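You operate a simulated robot arm through the tools that you are given. There is no shell and no other tool.

You run a simulated robot arm. Do the job below in one go: nothing can be reset, and whatever is moved stays where it is left.

TASK
Wrap the box for the card's bay at the card's film pull.
Fine: stand it on the wrap plate, set the dial and the clip lever, crank till the film reaches its top. Set down upright: what you pick out.

It is judged by the outcome, as a careful person would: the job done as asked, and still so three seconds after it is handed in. It fails if anything else is knocked over, pushed out of place, dropped, spilled or broken.

THE ROBOT
A 6-joint arm with a two-finger gripper, fixed in place. Base frame: the origin is on the floor under the middle of its stand, x ahead of it, y to its left, z up; the work surface is at about z = 800. Readings come in mm, rad, newtons and seconds.
It reaches about 1417 mm from its shoulder. Its first joint turns from -2.897 to 2.897 rad. Payload 3.43 kg.
The tool frame sits at the grasp point between the pads (the TCP): z along the fingers, y along the line on which they close. The tips reach 20 mm beyond it. The gripper opens to 190 mm; its body begins 248 mm behind the TCP.
Orientation is that of the tool frame in the base frame, as [roll, pitch, yaw] about the fixed x, y, z axes, in that order (R = Rz(yaw) Ry(pitch) Rx(roll)). With the fingers straight down and closing along the base's y, the tool's x points along the base's -x, its y along +y and its z along -z.

THE INTERFACE
- The arm moves only by the tool play_rows. Its argument "series" is text: rows parted by semicolons, each of 7 numbers parted by spaces: the shift along the base's x, y, z in units of 20 mm (1.0 is 20 mm), then the turn, a rotation vector about the base's x, y, z in units of 5 degrees (1.0 is 5 degrees), then the closure in counts, from 0 (fully open) to 255 (shut). In form: dx dy dz wx wy wz fingers; .... A call has 1 to 20 rows; each row shifts and turns the commanded pose from where the row before left it. A call with a number of a shift or a turn outside -1 to 1 is refused whole. Each row takes 0.2 s and may step no farther than 50 mm and 0.15 rad from the row before; otherwise, or with a gripper value out of range, the whole call is refused. Where a pose cannot be reached the arm comes as near as it can. A force on the tool above 60 N (or 10 N above the force at the start of the call, whichever is more), or a blocked arm, ends the call early, and 0.2 s more pass. The fingers move at their own pace (about 153 mm/s each) and stop on an object; they squeeze with about 22 N. The grip force told is the motor's: it shows also when the fingers shut on nothing. Time passes only in rows, and 0.2 s behind the last, so rows that do not move let the fingers close. It gives the time, the measured TCP pose, the force on the tool (base axes), the opening and the grip force at its end, in the units of the frame above (readings bear some noise), with the torque about the TCP (base axes, N m) and any sound that the robot's microphone picked up.
- Cameras (640 x 400 px; columns grow to the right, rows downward): "scene" is fixed at [59.1, -663.9, 1374]; the picture's right is [0.49, -0.87, 0.00], its down [-0.37, -0.21, -0.91] and it looks along [0.79, 0.44, -0.42] (base axes); focal length 365 px, centre (320, 200). "wrist" rides on the gripper at [70, -8, -288] in the tool frame; the picture's right is [0.12, 0.99, 0.00], its down [-0.96, 0.11, -0.25] and it looks along [-0.24, 0.03, 0.97] (tool axes); focal length 261 px, centre (320, 200). There is no depth. A picture from a camera that has moved, and an enlarged one, comes with that camera's place and axes in the base frame and with its lens. The place of the scene camera against the robot may be out by one fixed shift of up to 25 mm in any direction.
- capture(camera): a new picture of that camera. The clock stands still meanwhile.
- raise_lower(by): moves the trunk up (or, below 0, down) by that many mm; the arm rides with it, the base frame stays. It gives what a move gives, with no picture.
- zoom(camera, box): a new picture of the part [left, top, right, bottom] of that camera's present view, enlarged. The clock stands still meanwhile.
- hand_in(): hands the job in; it is judged then, once.

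Nothing tells you positions but the pictures and the camera data. Unless the task says otherwise, let go and move clear before handing in.

The tools are called by a JSON object that holds its "name" and its "arguments". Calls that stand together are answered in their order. play_rows: Moves the arm, as the interface text tells. Its arguments: {"type":"object","properties":{"series":{"type":"string"}},"required":["series"]} The other tools are called the same way: raise_lower (by) moves the trunk up or down; capture (camera) takes a picture; zoom (camera, box) takes an enlarged picture of a part of a camera's view; hand_in () hands the job in.

At the start:

```text
time: 0.0
ee_pos: [717.9, 167.2, 1062.4]
tcp_rot: [3.14, 0.002, -3.14]
wrist_force: [-0.3, -0.1, 0.1]
torque: [-0.01, 0.02, -0.01]
grip_width: 190.1
grasp_force: 0.0
trunk travel left (down, up): [-275.0, 165.0]
```

scene: 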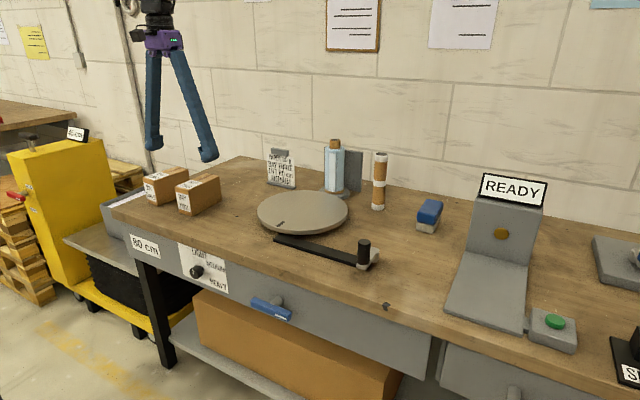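
wrist: 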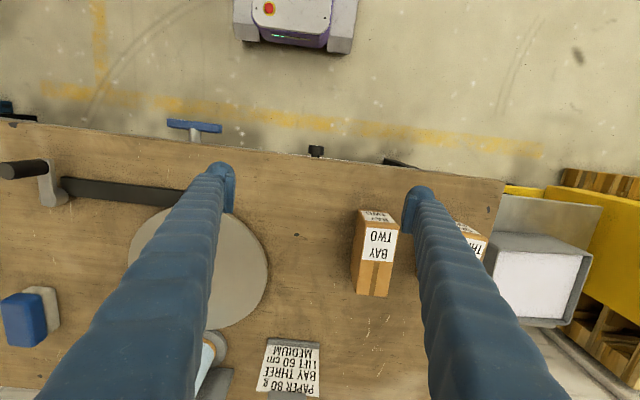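

I see a bench with two labelled boxes (one is "BAY TWO", the other seems to be "BAY THREE"), a round wrap plate with a crank, a dial, a clip lever and a card. I'll zoom in to read the card and the labels before moving.

{"name": "zoom", "arguments": {"camera": "scene", "box": [120, 130, 360, 280]}}

{"name": "zoom", "arguments": {"camera": "scene", "box": [110, 220, 310, 345]}}

{"name": "zoom", "arguments": {"camera": "wrist", "box": [220, 190, 520, 400]}}

{"name": "zoom", "arguments": {"camera": "wrist", "box": [0, 100, 320, 300]}}

{"name": "zoom", "arguments": {"camera": "scene", "box": [250, 130, 330, 200]}}

```text
2.67 times, centred on (240, 205) of scene
camera zoom: at [59.1, -663.9, 1374.0], right [0.49, -0.87, 0.0], down [-0.37, -0.21, -0.91], along [0.79, 0.44, -0.42], focal length 974 px, centre (533, 187)
```

zoom: 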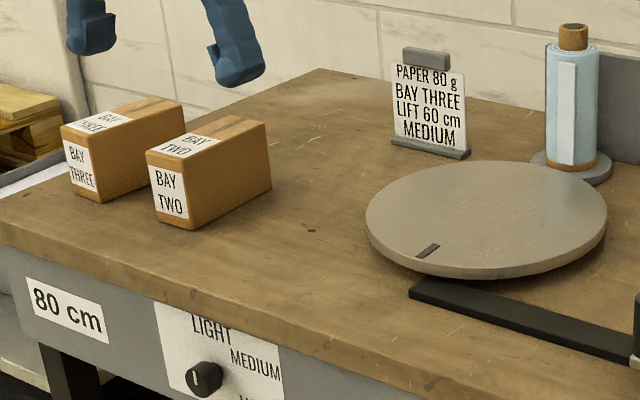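

```text
3.20 times, centred on (210, 282) of scene
camera zoom: at [59.1, -663.9, 1374.0], right [0.49, -0.87, 0.0], down [-0.37, -0.21, -0.91], along [0.79, 0.44, -0.42], focal length 1169 px, centre (672, -64)
```

zoom: 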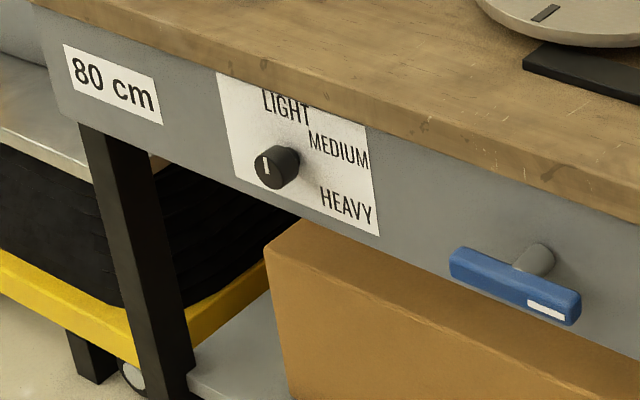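

```text
1.90 times, centred on (370, 295) of wrist
camera zoom: at [648.7, 160.8, 1349.9], right [-0.12, 0.99, 0.0], down [0.96, 0.12, 0.25], along [0.24, 0.03, -0.97], focal length 496 px, centre (225, 19)
```

zoom: 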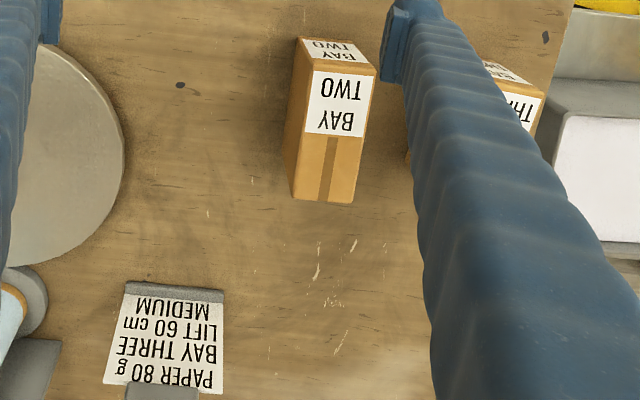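

```text
2.00 times, centred on (160, 200) of wrist
camera zoom: at [648.7, 160.8, 1349.9], right [-0.12, 0.99, 0.0], down [0.96, 0.12, 0.25], along [0.24, 0.03, -0.97], focal length 521 px, centre (640, 200)
```

zoom: 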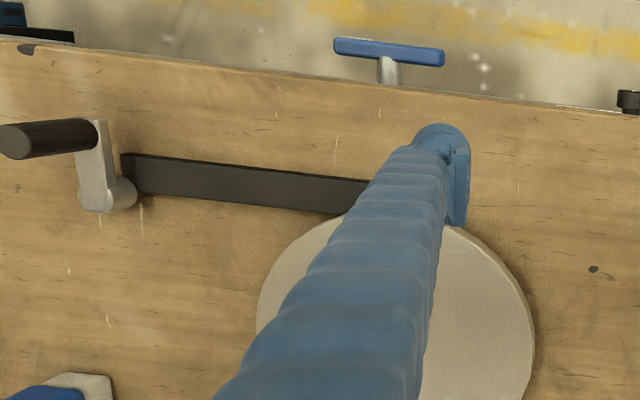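

```text
5.71 times, centred on (290, 165) of scene
camera zoom: at [59.1, -663.9, 1374.0], right [0.49, -0.87, 0.0], down [-0.37, -0.21, -0.91], along [0.79, 0.44, -0.42], focal length 2087 px, centre (491, 400)
```

zoom: 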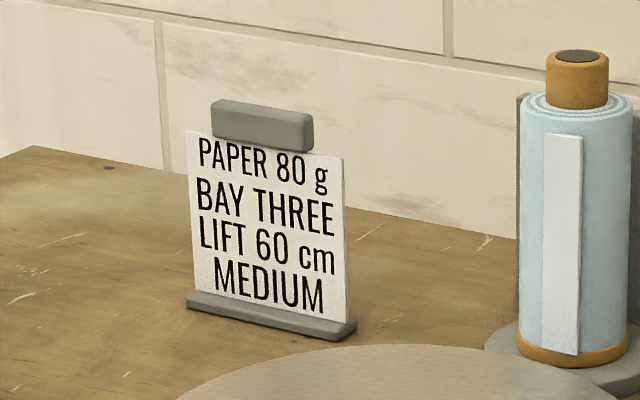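

The card reads PAPER 80 g / BAY THREE / LIFT 60 cm / MEDIUM, so the box is BAY THREE and the film pull is MEDIUM. I'll look at the crank, the lever, the dial and the rest of the bench in more detail.

{"name": "zoom", "arguments": {"camera": "scene", "box": [240, 130, 400, 280]}}

{"name": "zoom", "arguments": {"camera": "scene", "box": [400, 160, 640, 400]}}

{"name": "zoom", "arguments": {"camera": "scene", "box": [170, 235, 310, 335]}}

{"name": "zoom", "arguments": {"camera": "scene", "box": [0, 100, 160, 300]}}

{"name": "zoom", "arguments": {"camera": "wrist", "box": [380, 150, 640, 330]}}

{"name": "zoom", "arguments": {"camera": "scene", "box": [240, 180, 400, 280]}}

```text
2.67 times, centred on (320, 205) of scene
camera zoom: at [59.1, -663.9, 1374.0], right [0.49, -0.87, 0.0], down [-0.37, -0.21, -0.91], along [0.79, 0.44, -0.42], focal length 974 px, centre (320, 187)
```

zoom: 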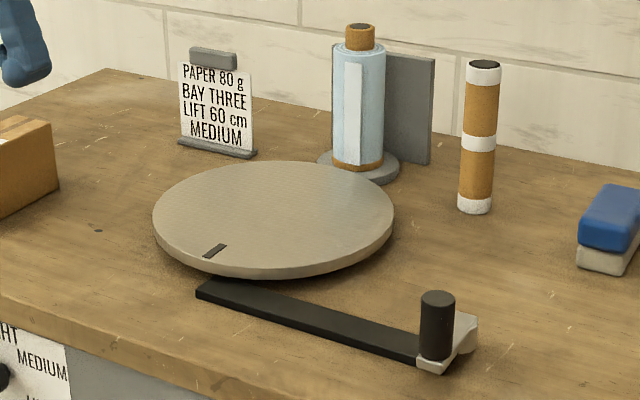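

```text
1.67 times, centred on (520, 280) of scene
camera zoom: at [59.1, -663.9, 1374.0], right [0.49, -0.87, 0.0], down [-0.37, -0.21, -0.91], along [0.79, 0.44, -0.42], focal length 609 px, centre (-13, 67)
```

zoom: 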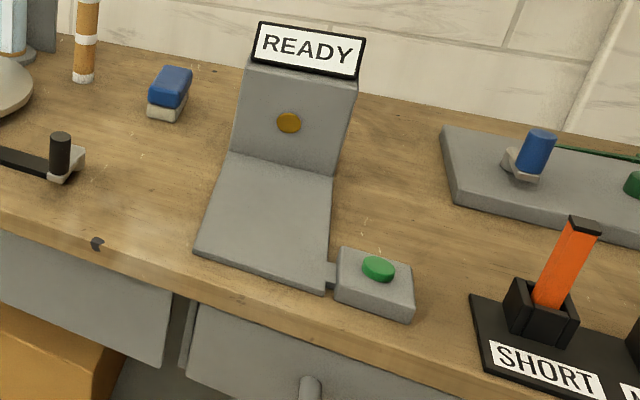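

```text
4.00 times, centred on (240, 285) of scene
camera zoom: at [59.1, -663.9, 1374.0], right [0.49, -0.87, 0.0], down [-0.37, -0.21, -0.91], along [0.79, 0.44, -0.42], focal length 1461 px, centre (640, -140)
```

zoom: 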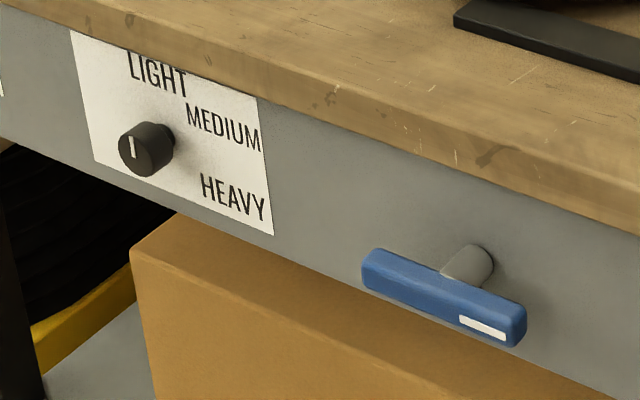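

```text
2.00 times, centred on (80, 200) of scene
camera zoom: at [59.1, -663.9, 1374.0], right [0.49, -0.87, 0.0], down [-0.37, -0.21, -0.91], along [0.79, 0.44, -0.42], focal length 730 px, centre (800, 200)
```

zoom: 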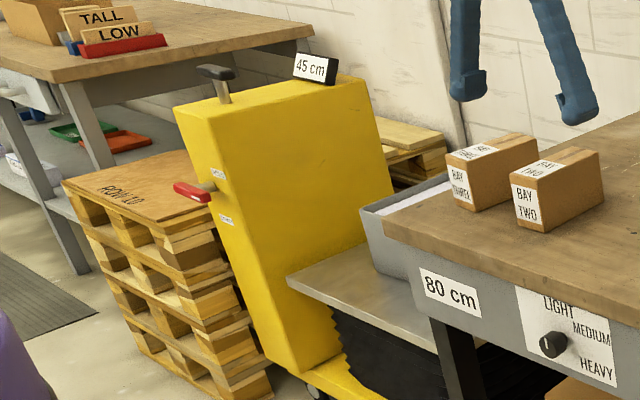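

```text
2.22 times, centred on (510, 240) of wrist
camera zoom: at [648.7, 160.8, 1349.9], right [-0.12, 0.99, 0.0], down [0.96, 0.12, 0.25], along [0.24, 0.03, -0.97], focal length 579 px, centre (-102, 111)
```

zoom: 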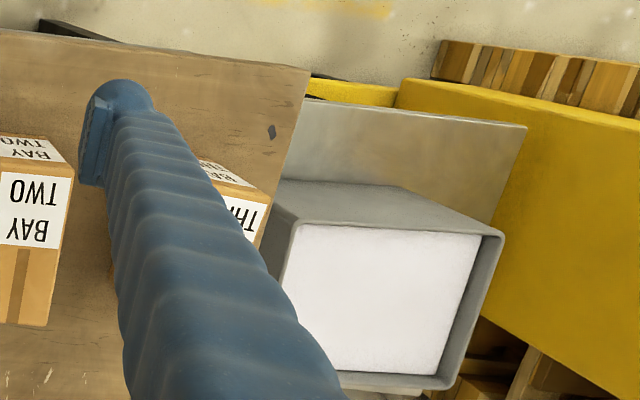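

```text
4.00 times, centred on (320, 230) of scene
camera zoom: at [59.1, -663.9, 1374.0], right [0.49, -0.87, 0.0], down [-0.37, -0.21, -0.91], along [0.79, 0.44, -0.42], focal length 1461 px, centre (320, 80)
```

zoom: 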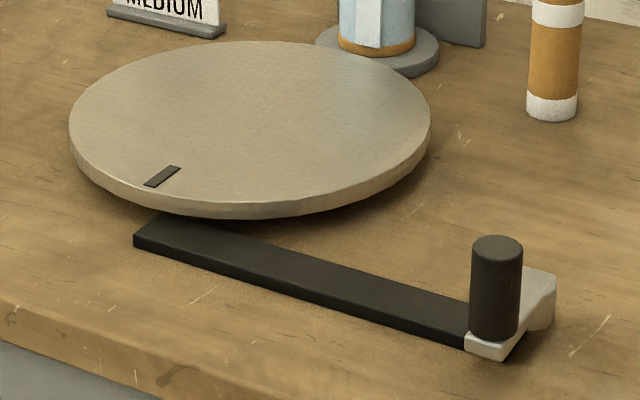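

Bench front edge is near x≈697, so the dial and blue lever are on its front face, turned toward the robot. I'll zoom tighter on the dial, lever, roll and crank.

{"name": "zoom", "arguments": {"camera": "scene", "box": [176, 240, 236, 296]}}

{"name": "zoom", "arguments": {"camera": "scene", "box": [240, 285, 310, 330]}}

{"name": "zoom", "arguments": {"camera": "scene", "box": [310, 130, 400, 215]}}

{"name": "zoom", "arguments": {"camera": "scene", "box": [340, 225, 400, 275]}}

{"name": "zoom", "arguments": {"camera": "scene", "box": [130, 155, 230, 220]}}

{"name": "zoom", "arguments": {"camera": "wrist", "box": [130, 100, 360, 230]}}

```text
7.14 times, centred on (206, 268) of scene
camera zoom: at [59.1, -663.9, 1374.0], right [0.49, -0.87, 0.0], down [-0.37, -0.21, -0.91], along [0.79, 0.44, -0.42], focal length 2609 px, centre (1134, -286)
```

zoom: 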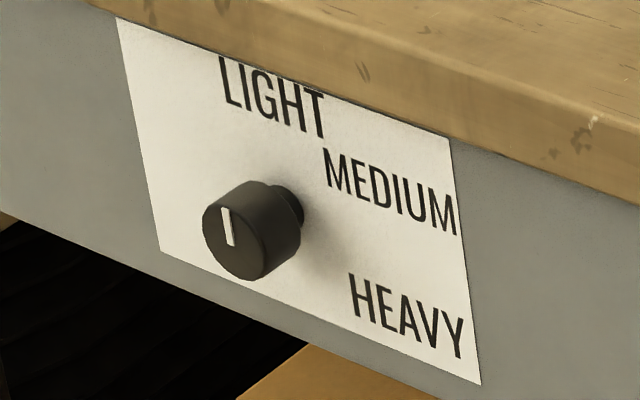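

```text
8.89 times, centred on (275, 308) of scene
camera zoom: at [59.1, -663.9, 1374.0], right [0.49, -0.87, 0.0], down [-0.37, -0.21, -0.91], along [0.79, 0.44, -0.42], focal length 3247 px, centre (720, -756)
```

zoom: 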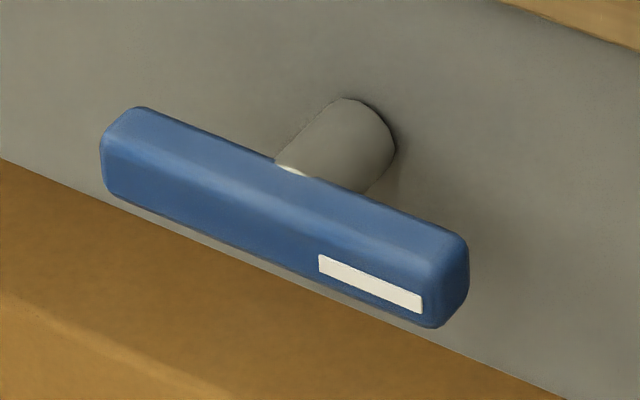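

```text
4.71 times, centred on (355, 172) of scene
camera zoom: at [59.1, -663.9, 1374.0], right [0.49, -0.87, 0.0], down [-0.37, -0.21, -0.91], along [0.79, 0.44, -0.42], focal length 1719 px, centre (155, 329)
```

zoom: 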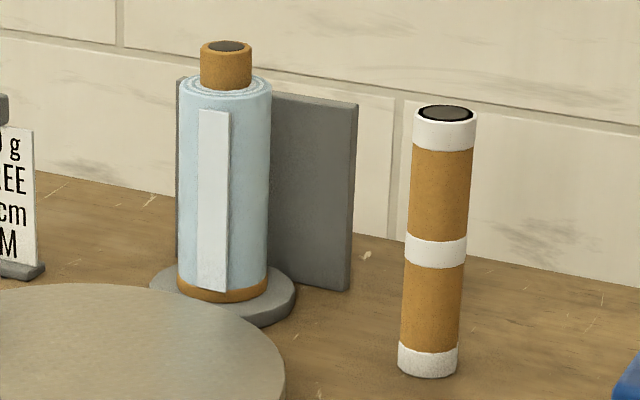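

```text
8.00 times, centred on (370, 250) of scene
camera zoom: at [59.1, -663.9, 1374.0], right [0.49, -0.87, 0.0], down [-0.37, -0.21, -0.91], along [0.79, 0.44, -0.42], focal length 2922 px, centre (-80, -200)
```

zoom: 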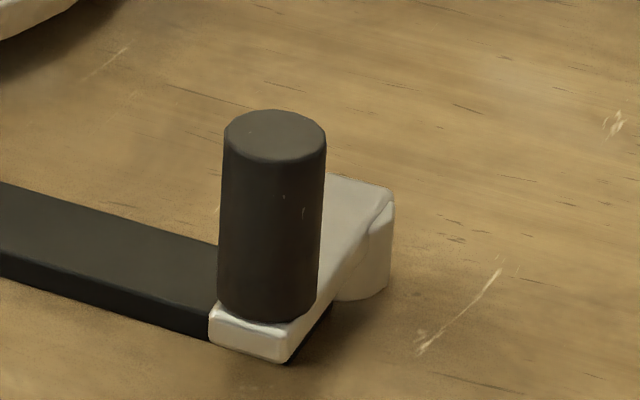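

```text
6.15 times, centred on (180, 188) of scene
camera zoom: at [59.1, -663.9, 1374.0], right [0.49, -0.87, 0.0], down [-0.37, -0.21, -0.91], along [0.79, 0.44, -0.42], focal length 2248 px, centre (1182, 277)
```

zoom: 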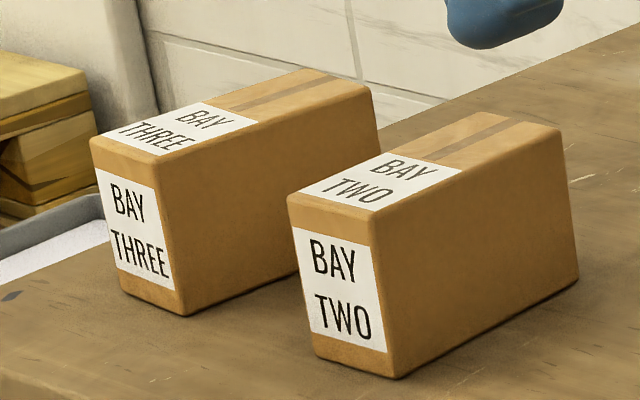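

```text
2.78 times, centred on (245, 165) of wrist
camera zoom: at [648.7, 160.8, 1349.9], right [-0.12, 0.99, 0.0], down [0.96, 0.12, 0.25], along [0.24, 0.03, -0.97], focal length 725 px, centre (529, 297)
```

zoom: 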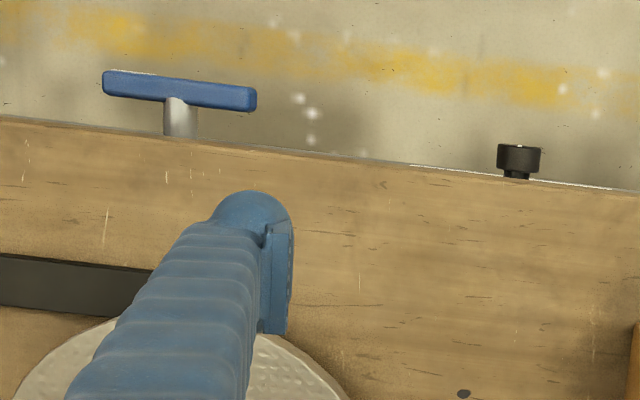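

I take box BAY THREE to be near (863, 468), about 150×60×100 mm, and the plate centre to be near (961, −72). The dial and lever are on the bench front around y≈156 and y≈10. First I move over box THREE, high up, to measure it with the wrist camera.

{"name": "play_rows", "arguments": {"series": "0.4 0.9 0 0 0 0 0;0.45 0.95 0 0 0 0 0;0.45 0.95 0 0 0 0 0;0.45 0.95 0 0 0 0 0;0.45 0.95 0 0 0 0 0;0.45 0.95 0 0 0 0 0;0.45 0.95 0 0 0 0 0;0.45 0.95 0 0 0 0 0;0.45 0.95 0 0 0 0 0;0.45 0.95 0 0 0 0 0;0.45 0.95 0 0 0 0 0;0.45 0.95 0 0 0 0 0;0.45 0.95 0 0 0 0 0;0.45 0.95 0 0 0 0 0;0.45 0.95 0 0 0 0 0;0.4 0.9 0 0 0 0 0;0 0 0 0 0 0 0"}}

{"name": "capture", "arguments": {"camera": "wrist"}}

{"name": "capture", "arguments": {"camera": "scene"}}

```text
time: 3.6
ee_pos: [860.3, 470.5, 1063.3]
tcp_rot: [3.141, 0.0, -3.141]
wrist_force: [0.3, 0.3, 0.5]
torque: [-0.02, -0.01, -0.01]
grip_width: 190.0
grasp_force: 0.0
trunk travel left (down, up): [-275.0, 165.0]
```

```text
taken
camera wrist: at [790.8, 463.2, 1349.9], right [-0.12, 0.99, 0.0], down [0.96, 0.12, 0.25], along [0.25, 0.03, -0.97], focal length 261 px, centre (320, 200)
```

wrist: 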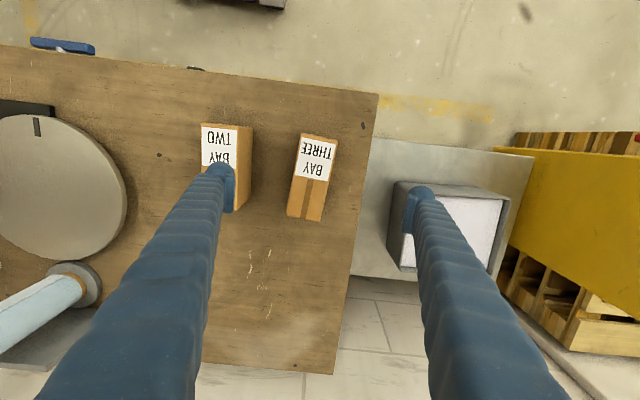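

```text
taken
```

scene: 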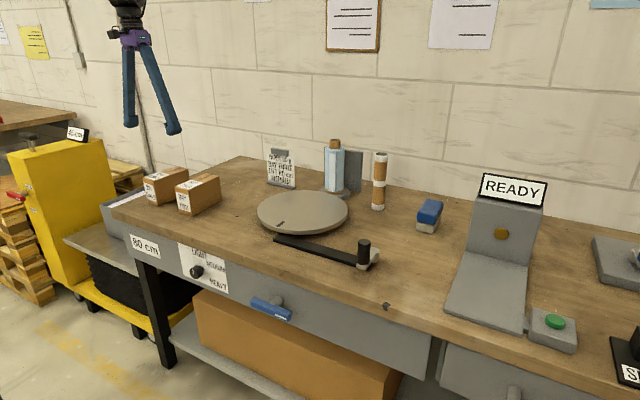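

Box BAY THREE is in clear view just left of centre in the wrist picture, standing clear of box TWO. I'll zoom to get its corners.

{"name": "zoom", "arguments": {"camera": "wrist", "box": [190, 110, 390, 235]}}

{"name": "zoom", "arguments": {"camera": "wrist", "box": [0, 60, 200, 310]}}

```text
3.20 times, centred on (290, 172) of wrist
camera zoom: at [790.8, 463.2, 1349.9], right [-0.12, 0.99, 0.0], down [0.96, 0.12, 0.25], along [0.25, 0.03, -0.97], focal length 834 px, centre (416, 288)
```

zoom: 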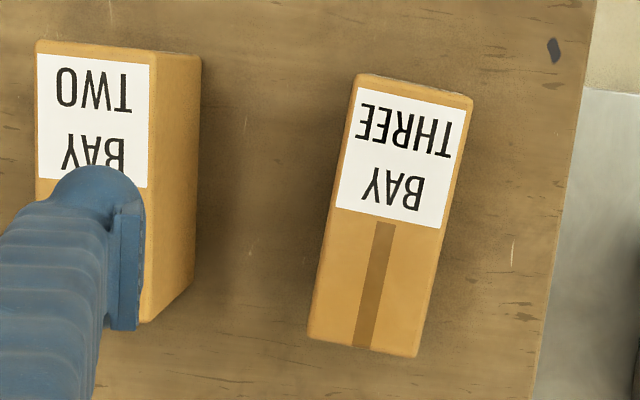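

```text
1.60 times, centred on (100, 185) of wrist
camera zoom: at [790.8, 463.2, 1349.9], right [-0.12, 0.99, 0.0], down [0.96, 0.12, 0.25], along [0.25, 0.03, -0.97], focal length 417 px, centre (672, 224)
```

zoom: 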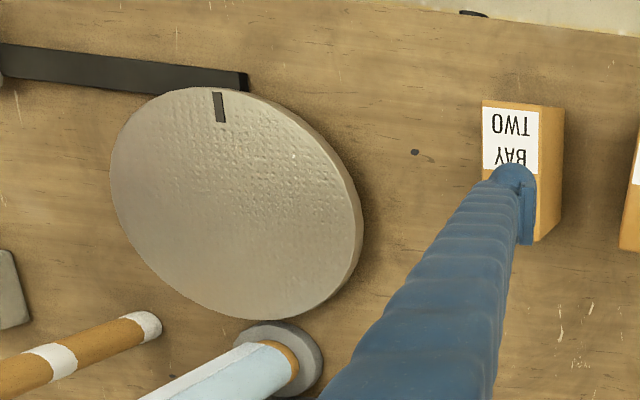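

Box THREE's centre works out at about (868, 457), turned about −5°, 60 mm wide with its top at z≈900. I align over it, narrow the fingers to about 125 mm, and come down partway to check.

{"name": "play_rows", "arguments": {"series": "0.4 -0.62 0 0 0 -1 88;0 0 -1 0 0 0 88;0 0 -1 0 0 0 88;0 0 -1 0 0 0 88;0 0 -1 0 0 0 88;0 0 -1 0 0 0 88;0 0 0 0 0 0 88"}}

{"name": "capture", "arguments": {"camera": "wrist"}}

{"name": "zoom", "arguments": {"camera": "scene", "box": [100, 100, 260, 220]}}

```text
time: 5.2
ee_pos: [868.2, 457.7, 963.1]
tcp_rot: [3.14, 0.0, 3.057]
wrist_force: [0.1, 0.5, 0.1]
torque: [-0.01, -0.01, -0.01]
grip_width: 124.3
grasp_force: 0.1
trunk travel left (down, up): [-275.0, 165.0]
```

```text
taken
camera wrist: at [798.1, 456.7, 1250.3], right [-0.03, 1.0, 0.0], down [0.97, 0.03, 0.25], along [0.25, 0.01, -0.97], focal length 261 px, centre (320, 200)
```

wrist: 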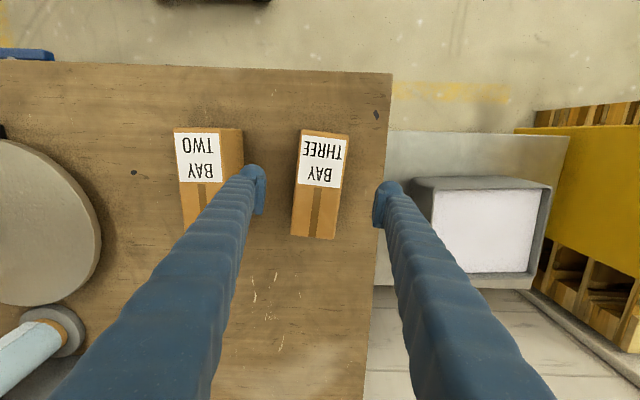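

```text
3.33 times, centred on (180, 160) of scene
camera zoom: at [59.1, -663.9, 1374.0], right [0.49, -0.87, 0.0], down [-0.37, -0.21, -0.91], along [0.79, 0.44, -0.42], focal length 1218 px, centre (787, 333)
```

zoom: 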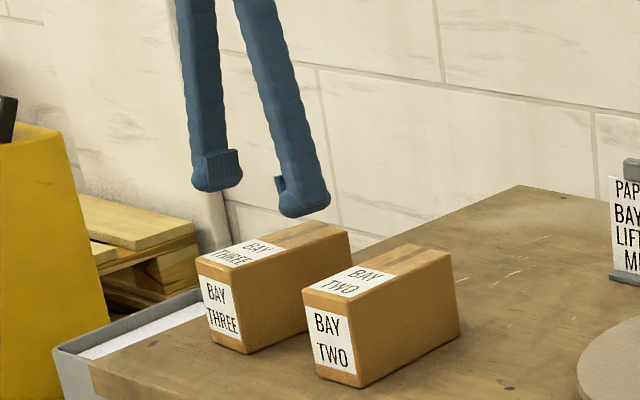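

The fingers straddle box THREE evenly with clear space to box TWO. I go down to mid-height and close on it.

{"name": "play_rows", "arguments": {"series": "0 0 -1 0 0 0 88;0 0 -1 0 0 0 88;0 0 -1 0 0 0 88;0 0 -1 0 0 0 88;0 0 -1 0 0 0 88;0 0 0 0 0 0 88;0 0 0 0 0 0 150;0 0 0 0 0 0 255;0 0 0 0 0 0 255;0 0 0 0 0 0 255"}}

{"name": "capture", "arguments": {"camera": "wrist"}}

{"name": "zoom", "arguments": {"camera": "scene", "box": [100, 100, 260, 220]}}

```text
time: 7.4
ee_pos: [868.5, 457.9, 863.0]
tcp_rot: [-3.141, -0.002, 3.054]
wrist_force: [2.1, 0.1, 0.0]
torque: [0.09, -0.11, 0.02]
grip_width: 65.8
grasp_force: 21.7
trunk travel left (down, up): [-275.0, 165.0]
```

```text
taken
camera wrist: at [798.0, 456.9, 1150.4], right [-0.03, 1.0, 0.0], down [0.97, 0.03, 0.25], along [0.25, 0.01, -0.97], focal length 261 px, centre (320, 200)
```

wrist: 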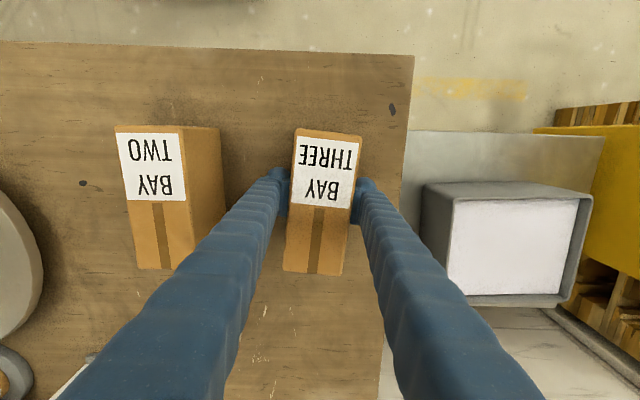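

```text
3.33 times, centred on (180, 160) of scene
camera zoom: at [59.1, -663.9, 1374.0], right [0.49, -0.87, 0.0], down [-0.37, -0.21, -0.91], along [0.79, 0.44, -0.42], focal length 1218 px, centre (787, 333)
```

zoom: 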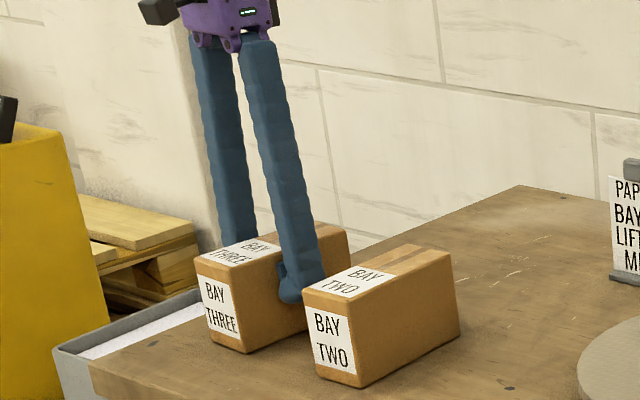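

The box is held (65.8 mm, 21.7 N). I lift it 150 mm and carry it toward the plate, stopping short so I can measure the plate.

{"name": "play_rows", "arguments": {"series": "0 0 0.5 0 0 0 255;0 0 1 0 0 0 255;0 0 1 0 0 0 255;0 0 1 0 0 0 255;0 0 1 0 0 0 255;0 0 1 0 0 0 255;0 0 1 0 0 0 255;0 0 1 0 0 0 255;0 0 0 0 0 0 255"}}

{"name": "play_rows", "arguments": {"series": "0.1 -0.5 0 0 0 0.5 255;0.15 -0.95 0 0 0 0.5 255;0.15 -1 0 0 0 0 255;0.15 -1 0 0 0 0 255;0.15 -1 0 0 0 0 255;0.15 -1 0 0 0 0 255;0.15 -1 0 0 0 0 255;0.15 -1 0 0 0 0 255;0.15 -1 0 0 0 0 255;0.15 -1 0 0 0 0 255;0.15 -1 0 0 0 0 255;0.15 -1 0 0 0 0 255;0.15 -1 0 0 0 0 255;0.15 -1 0 0 0 0 255;0.15 -1 0 0 0 0 255;0.15 -1 0 0 0 0 255;0.15 -1 0 0 0 0 255;0.15 -0.8 0 0 0 0 255;0 -0.4 0 0 0 0 255;0 0 0 0 0 0 255"}}

{"name": "capture", "arguments": {"camera": "wrist"}}

{"name": "capture", "arguments": {"camera": "scene"}}

```text
time: 9.4
ee_pos: [868.2, 458.2, 1012.9]
tcp_rot: [3.141, -0.003, 3.056]
wrist_force: [0.1, 0.5, -6.2]
torque: [0.02, 0.0, -0.01]
grip_width: 65.6
grasp_force: 22.4
trunk travel left (down, up): [-275.0, 165.0]
```

```text
time: 13.6
ee_pos: [920.9, 104.6, 1012.7]
tcp_rot: [3.141, -0.001, -3.141]
wrist_force: [0.8, 0.2, -4.9]
torque: [0.02, 0.0, 0.0]
grip_width: 65.6
grasp_force: 21.5
trunk travel left (down, up): [-275.0, 165.0]
```

```text
taken
camera wrist: at [852.1, 97.3, 1299.9], right [-0.12, 0.99, 0.0], down [0.96, 0.12, 0.25], along [0.24, 0.03, -0.97], focal length 261 px, centre (320, 200)
```

wrist: 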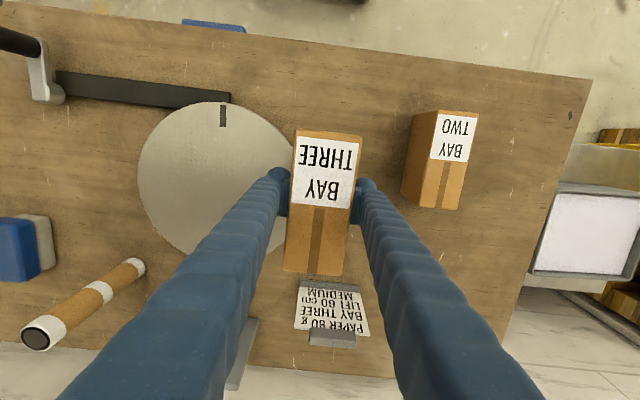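

```text
taken
```

scene: 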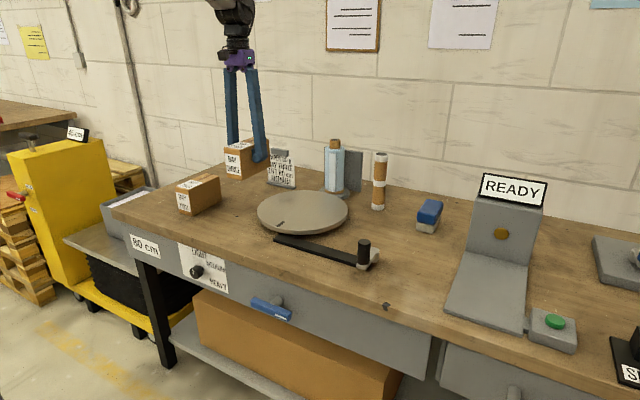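

Two wrist views put the plate top at z≈838 and its centre near (967, −70). I carry the box over the centre and lower it to just above the surface.

{"name": "play_rows", "arguments": {"series": "0.23 -0.87 0 0 0 0 255;0.23 -0.87 0 0 0 0 255;0.23 -0.87 0 0 0 0 255;0.23 -0.87 0 0 0 0 255;0.23 -0.87 0 0 0 0 255;0.23 -0.87 0 0 0 0 255;0.23 -0.87 0 0 0 0 255;0.23 -0.87 0 0 0 0 255;0.23 -0.87 0 0 0 0 255;0.23 -0.87 0 0 0 0 255;0 0 0 0 0 0 255;0 0 -1 0 0 0 255;0 0 -1 0 0 0 255;0 0 -1 0 0 0 255;0 0 -0.8 0 0 0 255;0 0 -0.5 0 0 0 255;0 0 0 0 0 0 255"}}

{"name": "capture", "arguments": {"camera": "wrist"}}

{"name": "zoom", "arguments": {"camera": "scene", "box": [220, 120, 400, 270]}}

```text
time: 17.2
ee_pos: [966.8, -69.0, 927.1]
tcp_rot: [3.141, -0.002, -3.14]
wrist_force: [0.3, 0.8, -5.6]
torque: [0.01, -0.03, -0.01]
grip_width: 65.7
grasp_force: 22.3
trunk travel left (down, up): [-275.0, 165.0]
```

```text
taken
camera wrist: at [897.6, -77.1, 1213.9], right [-0.12, 0.99, 0.0], down [0.96, 0.12, 0.25], along [0.24, 0.03, -0.97], focal length 261 px, centre (320, 200)
```

wrist: 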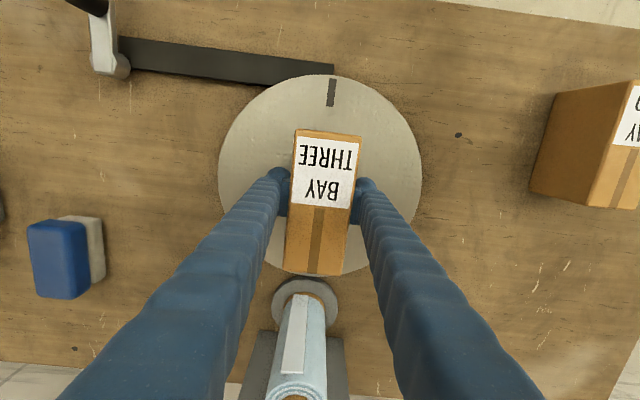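

```text
2.67 times, centred on (310, 195) of scene
camera zoom: at [59.1, -663.9, 1374.0], right [0.49, -0.87, 0.0], down [-0.37, -0.21, -0.91], along [0.79, 0.44, -0.42], focal length 974 px, centre (347, 213)
```

zoom: 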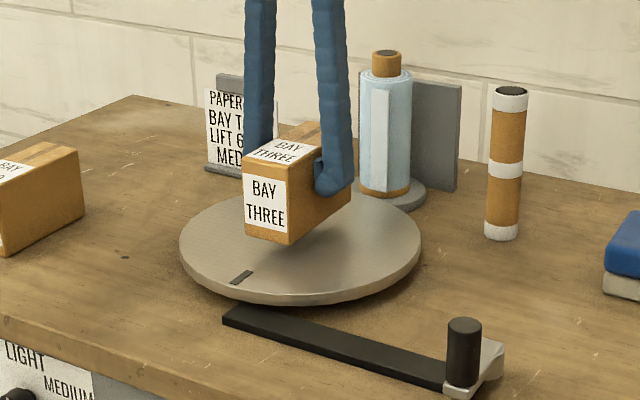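

The box is centred over the plate, about 25 mm above it. I lower it in fine steps until contact.

{"name": "play_rows", "arguments": {"series": "0 0 -0.6 0 0 0 255;0 0 -0.4 0 0 0 255;0 0 -0.15 0 0 0 255;0 0 0 0 0 0 255"}}

{"name": "zoom", "arguments": {"camera": "scene", "box": [250, 130, 370, 250]}}

```text
time: 18.2
ee_pos: [968.0, -68.9, 903.4]
tcp_rot: [-3.14, -0.001, -3.14]
wrist_force: [-0.2, 0.5, -5.7]
torque: [-0.03, -0.01, -0.03]
grip_width: 65.8
grasp_force: 22.0
trunk travel left (down, up): [-275.0, 165.0]
```

```text
3.33 times, centred on (310, 190) of scene
camera zoom: at [59.1, -663.9, 1374.0], right [0.49, -0.87, 0.0], down [-0.37, -0.21, -0.91], along [0.79, 0.44, -0.42], focal length 1218 px, centre (353, 233)
```

zoom: 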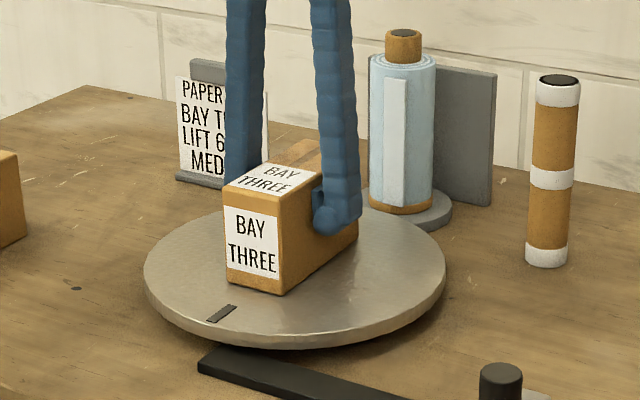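

{"name": "play_rows", "arguments": {"series": "0 0 -0.1 0 0 0 255;0 0 0 0 0 0 255"}}

```text
time: 18.8
ee_pos: [967.1, -68.7, 905.1]
tcp_rot: [3.141, 0.0, -3.141]
wrist_force: [-2.5, -0.1, 6.7]
torque: [0.43, 0.18, -0.01]
grip_width: 65.7
grasp_force: 22.1
trunk travel left (down, up): [-275.0, 165.0]
```

The force rose from −5.7 N to +6.7 N, so the box is standing on the plate. I open the fingers gently and rise clear.

{"name": "play_rows", "arguments": {"series": "0 0 0 0 0 0 150;0 0 0 0 0 0 100;0 0 0 0 0 0 88;0 0 0 0 0 0 88;0 0 0.5 0 0 0 88;0 0 1 0 0 0 88;0 0 1 0 0 0 88;0 0 1 0 0 0 88;0 0 1 0 0 0 88;0 0 1 0 0 0 88;0 0 1 0 0 0 88;0 0 1 0 0 0 88;0 0 0 0 0 0 88"}}

{"name": "capture", "arguments": {"camera": "wrist"}}

{"name": "zoom", "arguments": {"camera": "scene", "box": [220, 120, 400, 270]}}

```text
time: 21.6
ee_pos: [967.5, -69.3, 1051.7]
tcp_rot: [-3.141, -0.002, -3.141]
wrist_force: [-0.5, -1.0, -0.9]
torque: [-0.01, 0.02, 0.01]
grip_width: 124.4
grasp_force: 0.0
trunk travel left (down, up): [-275.0, 165.0]
```

```text
taken
camera wrist: at [898.2, -76.5, 1338.6], right [-0.12, 0.99, 0.0], down [0.96, 0.12, 0.25], along [0.24, 0.03, -0.97], focal length 261 px, centre (320, 200)
```

wrist: 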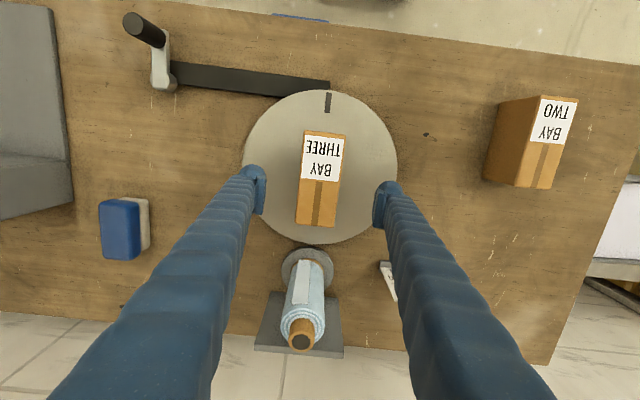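

```text
2.67 times, centred on (310, 195) of scene
camera zoom: at [59.1, -663.9, 1374.0], right [0.49, -0.87, 0.0], down [-0.37, -0.21, -0.91], along [0.79, 0.44, -0.42], focal length 974 px, centre (347, 213)
```

zoom: 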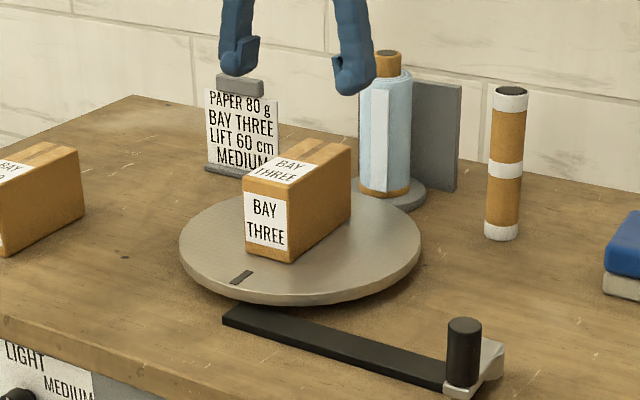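

BAY THREE stands on the plate centre. Next is the dial: I back away at height toward (560, 156) while pitching the gripper to point forward (+x), then look at the panel.

{"name": "play_rows", "arguments": {"series": "-1 0.55 0 0 0 0 88;-1 0.55 0 0 0 0 88;-1 0.55 0 0 -1 0 88;-1 0.55 0 0 -1 0 88;-1 0.55 0 0 -1 0 88;-1 0.55 0 0 -1 0 88;-1 0.55 0 0 -1 0 88;-1 0.55 0 0 -1 0 88;-1 0.55 0 0 -1 0 88;-1 0.55 0 0 -1 0 88;-1 0.55 0 0 -1 0 88;-1 0.55 0 0 -1 0 88;-1 0.55 0 0 -1 0 88;-1 0.55 0 0 -1 0 88;-1 0.55 0 0 -1 0 88;-1 0.55 0 0 -1 0 88;-1 0.55 0 0 -1 0 88;-1 0.55 0 0 -1 0 88;-1 0.55 0 0 0 0 88;0 0 0 0 0 0 88"}}

{"name": "capture", "arguments": {"camera": "scene"}}

{"name": "capture", "arguments": {"camera": "wrist"}}

```text
time: 25.8
ee_pos: [728.8, 189.8, 1033.4]
tcp_rot: [-3.134, 1.399, -3.137]
wrist_force: [0.2, 0.1, 0.1]
torque: [-0.03, -0.01, -0.05]
grip_width: 124.7
grasp_force: 0.0
out of reach, approached as far as the arm can: row 8, 12, 13, 14, 15, 16, 17, 19
trunk travel left (down, up): [-275.0, 165.0]
```

```text
taken
```

scene: 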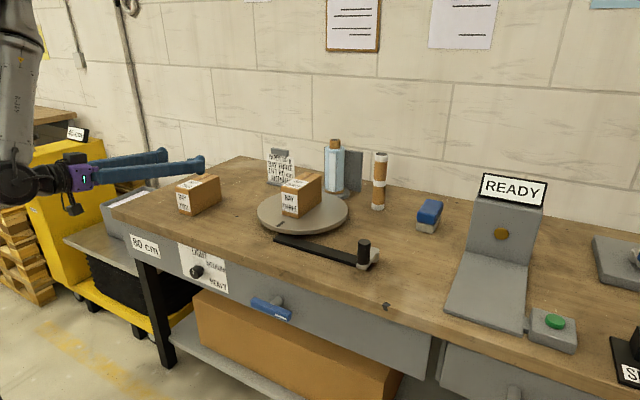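

```text
taken
camera wrist: at [433.5, 184.1, 1012.6], right [-0.02, 0.99, -0.12], down [-0.08, 0.12, 0.99], along [1.0, 0.03, 0.08], focal length 261 px, centre (320, 200)
```

wrist: 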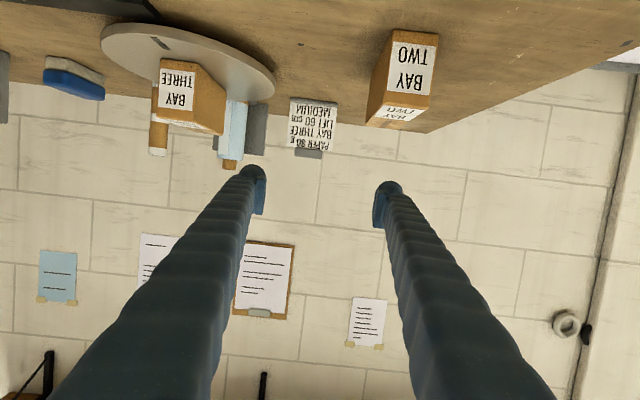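

The arm can't fold that far back at this height: it stopped at x≈729 and is pitched 80°. Raising the trunk puts the shoulder higher, giving the arm room to reach low and close in front of the bench.

{"name": "raise_lower", "arguments": {"by": 165}}

{"name": "play_rows", "arguments": {"series": "-0.5 0 -0.5 0 0 0 88;-0.5 0 -0.5 0 0 0 88;-0.5 0 -0.5 0 0 0 88;0 0 0 0 0 0 88"}}

{"name": "capture", "arguments": {"camera": "scene"}}

```text
time: 27.7
ee_pos: [728.7, 190.4, 1198.7]
tcp_rot: [-3.134, 1.399, -3.137]
wrist_force: [-0.9, -1.0, 0.7]
torque: [0.0, 0.0, 0.01]
grip_width: 124.4
grasp_force: 0.2
trunk travel left (down, up): [-440.0, 0.0]
```

```text
time: 28.7
ee_pos: [700.4, 191.9, 1165.3]
tcp_rot: [-3.131, 1.4, -3.137]
wrist_force: [0.6, -0.6, 0.1]
torque: [0.02, -0.01, -0.01]
grip_width: 124.3
grasp_force: 0.0
out of reach, approached as far as the arm can: row 2
trunk travel left (down, up): [-440.0, 0.0]
```

```text
taken
```

scene: 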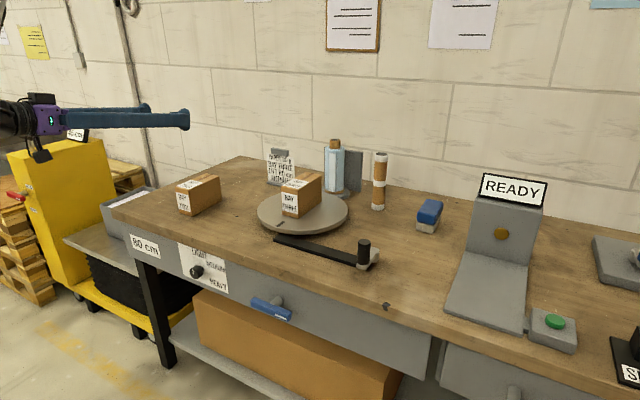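

The command follows the clamped pose, so I can continue stepping back and down. I head toward roughly (600, 156, 1000) while still above the bench.

{"name": "play_rows", "arguments": {"series": "-0.3 -0.2 -1 0 0 0 88;-0.3 -0.2 -1 0 0 0 88;-0.4 -0.2 -1 0 0 0 88;-0.5 -0.2 -1 0 0 0 88;-0.6 -0.2 -1 0 0 0 88;-0.7 -0.2 -1 0 0 0 88;-0.8 -0.2 -1 0 0 0 88;-0.8 -0.2 -0.5 0 0 0 88;-0.8 -0.2 0 0 0 0 88;0 0 0 0 0 0 88"}}

{"name": "capture", "arguments": {"camera": "wrist"}}

{"name": "capture", "arguments": {"camera": "scene"}}

```text
time: 30.9
ee_pos: [596.7, 173.9, 1015.0]
tcp_rot: [-3.126, 1.396, -3.139]
wrist_force: [-0.3, 0.7, 0.2]
torque: [0.0, 0.0, -0.03]
grip_width: 124.4
grasp_force: 0.1
out of reach, approached as far as the arm can: row 5, 6, 7
trunk travel left (down, up): [-440.0, 0.0]
```

```text
taken
camera wrist: at [302.5, 170.6, 996.2], right [-0.01, 0.99, -0.12], down [-0.07, 0.12, 0.99], along [1.0, 0.02, 0.07], focal length 261 px, centre (320, 200)
```

wrist: 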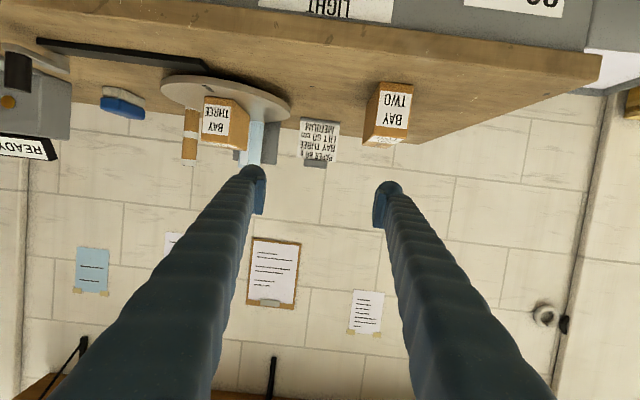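

```text
taken
```

scene: 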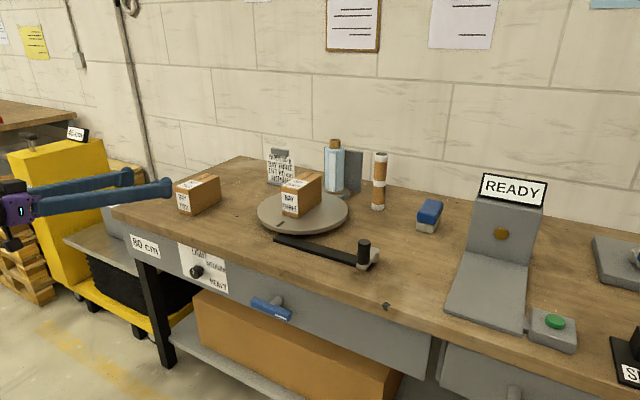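

I'm now in front of the bench at x≈597. I continue straight down to about z≈800 and look at the panel from the front.

{"name": "play_rows", "arguments": {"series": "-0.1 -0.2 -1 0 0 0 88;-0.1 -0.2 -1 0 0 0 88;-0.1 -0.2 -1 0 0 0 88;-0.1 -0.2 -1 0 0 0 88;0 0 -1 0 0 0 88;0 0 -1 0 0 0 88;0 0 -1 0 0 0 88;0 0 -1 0 0 0 88;0 0 -1 0 0 0 88;0 0 -1 0 0 0 88;0 0 0 0 0 0 88"}}

{"name": "capture", "arguments": {"camera": "wrist"}}

{"name": "capture", "arguments": {"camera": "scene"}}

```text
time: 33.3
ee_pos: [588.8, 159.3, 816.3]
tcp_rot: [-3.136, 1.398, -3.138]
wrist_force: [0.7, 0.5, -0.1]
torque: [0.03, 0.01, 0.0]
grip_width: 124.4
grasp_force: 0.0
out of reach, approached as far as the arm can: row 1
trunk travel left (down, up): [-440.0, 0.0]
```

```text
taken
camera wrist: at [293.8, 152.9, 795.3], right [-0.02, 0.99, -0.12], down [-0.08, 0.12, 0.99], along [1.0, 0.03, 0.07], focal length 261 px, centre (320, 200)
```

wrist: 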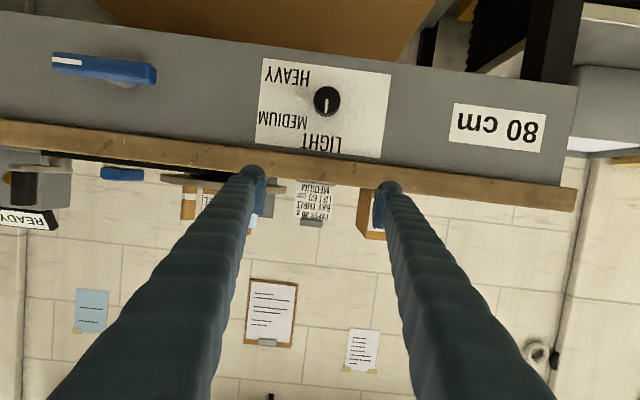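

```text
taken
```

scene: 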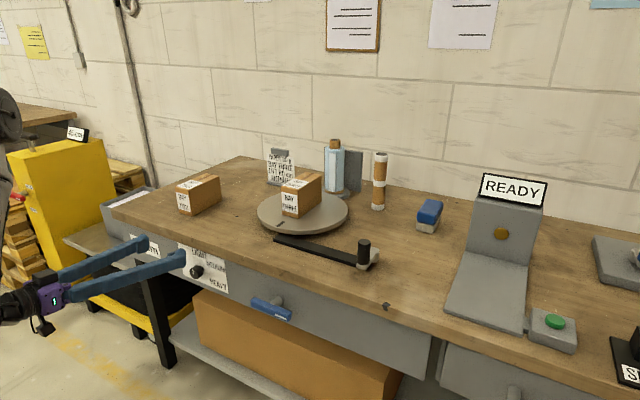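

Now I can see the dial panel (upside down in this view), with LIGHT, MEDIUM and HEAVY beside the knob. I'll zoom in on the dial and the lever.

{"name": "zoom", "arguments": {"camera": "wrist", "box": [250, 50, 400, 165]}}

{"name": "zoom", "arguments": {"camera": "wrist", "box": [0, 0, 220, 170]}}

```text
3.48 times, centred on (325, 108) of wrist
camera zoom: at [293.8, 152.9, 795.3], right [-0.02, 0.99, -0.12], down [-0.08, 0.12, 0.99], along [1.0, 0.03, 0.07], focal length 907 px, centre (303, 522)
```

zoom: 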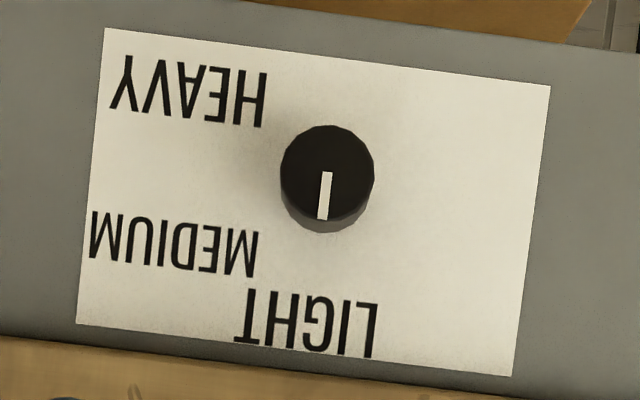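

```text
2.35 times, centred on (110, 85) of wrist
camera zoom: at [293.8, 152.9, 795.3], right [-0.02, 0.99, -0.12], down [-0.08, 0.12, 0.99], along [1.0, 0.03, 0.07], focal length 613 px, centre (814, 471)
```

zoom: 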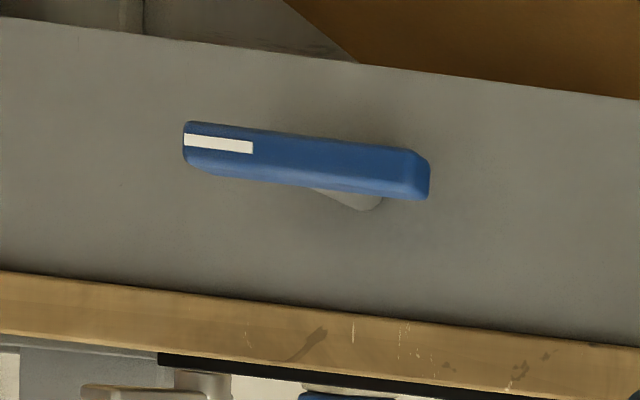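

From two views the knob is on the axis y≈158, z≈680, spanning x≈678–700, with its pointer straight up at LIGHT. MEDIUM sits about 60° clockwise as seen from the robot, which is +60° about base x. I level the gripper and go down to the knob's height, standing off from it.

{"name": "play_rows", "arguments": {"series": "0 0 -1 0 -1 0 88;0 0 -1 0 -1 0 88;0 0 -1 0 0 0 88;0 0 -1 0 0 0 88;0 0 -1 0 0 0 88;0 0 -1 0 0 0 88;0 -0.05 -0.8 0 0 0 88;0 0 0 0 0 0 88"}}

{"name": "capture", "arguments": {"camera": "wrist"}}

{"name": "capture", "arguments": {"camera": "scene"}}

```text
time: 35.1
ee_pos: [631.4, 200.0, 773.7]
tcp_rot: [-2.862, 1.567, -2.865]
wrist_force: [-0.3, -0.2, -0.5]
torque: [-0.03, 0.0, 0.02]
grip_width: 124.5
grasp_force: 0.1
out of reach, approached as far as the arm can: row 2, 3, 4, 5, 6, 7
trunk travel left (down, up): [-440.0, 0.0]
```

```text
taken
camera wrist: at [343.6, 193.1, 704.2], right [0.0, 0.99, -0.12], down [-0.24, 0.12, 0.96], along [0.97, 0.03, 0.24], focal length 261 px, centre (320, 200)
```

wrist: 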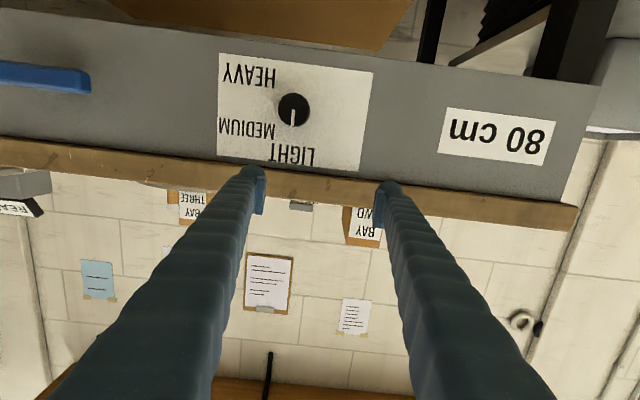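

```text
taken
```

scene: 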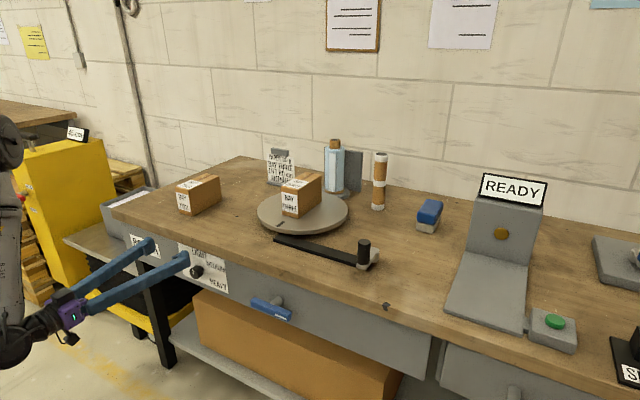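

With the gripper level the arm hits an inner-reach limit at (631, 200, 774). Lowering the trunk carries the gripper down to the knob's height with the same arm shape, and then moving forward should free it.

{"name": "raise_lower", "arguments": {"by": -94}}

{"name": "play_rows", "arguments": {"series": "0.4 -0.4 0 0 0 0 88;0.4 -0.6 0 0 0 0 88;0 -0.6 0 0 0 0 88;0 -0.5 0 0 0 0 88;0 0 0 0 0 0 88"}}

{"name": "capture", "arguments": {"camera": "wrist"}}

{"name": "capture", "arguments": {"camera": "scene"}}

```text
time: 36.4
ee_pos: [630.7, 198.3, 680.8]
tcp_rot: [-2.95, 1.569, -2.953]
wrist_force: [-0.3, 1.2, -0.3]
torque: [0.02, -0.02, -0.01]
grip_width: 124.2
grasp_force: 0.1
trunk travel left (down, up): [-346.0, 94.0]
```

```text
time: 37.5
ee_pos: [648.3, 172.4, 680.7]
tcp_rot: [-3.063, 1.562, -3.075]
wrist_force: [0.7, -0.2, -0.2]
torque: [0.0, -0.01, -0.01]
grip_width: 124.5
grasp_force: 0.0
out of reach, approached as far as the arm can: row 3, 4
trunk travel left (down, up): [-346.0, 94.0]
```

```text
taken
camera wrist: at [359.5, 168.5, 612.1], right [0.01, 0.99, -0.12], down [-0.24, 0.12, 0.96], along [0.97, 0.02, 0.24], focal length 261 px, centre (320, 200)
```

wrist: 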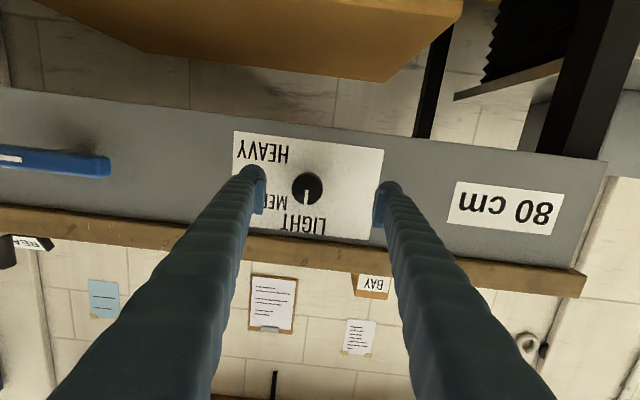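

```text
taken
```

scene: 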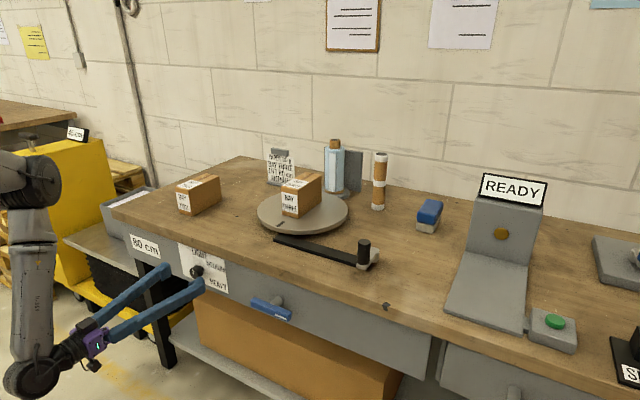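

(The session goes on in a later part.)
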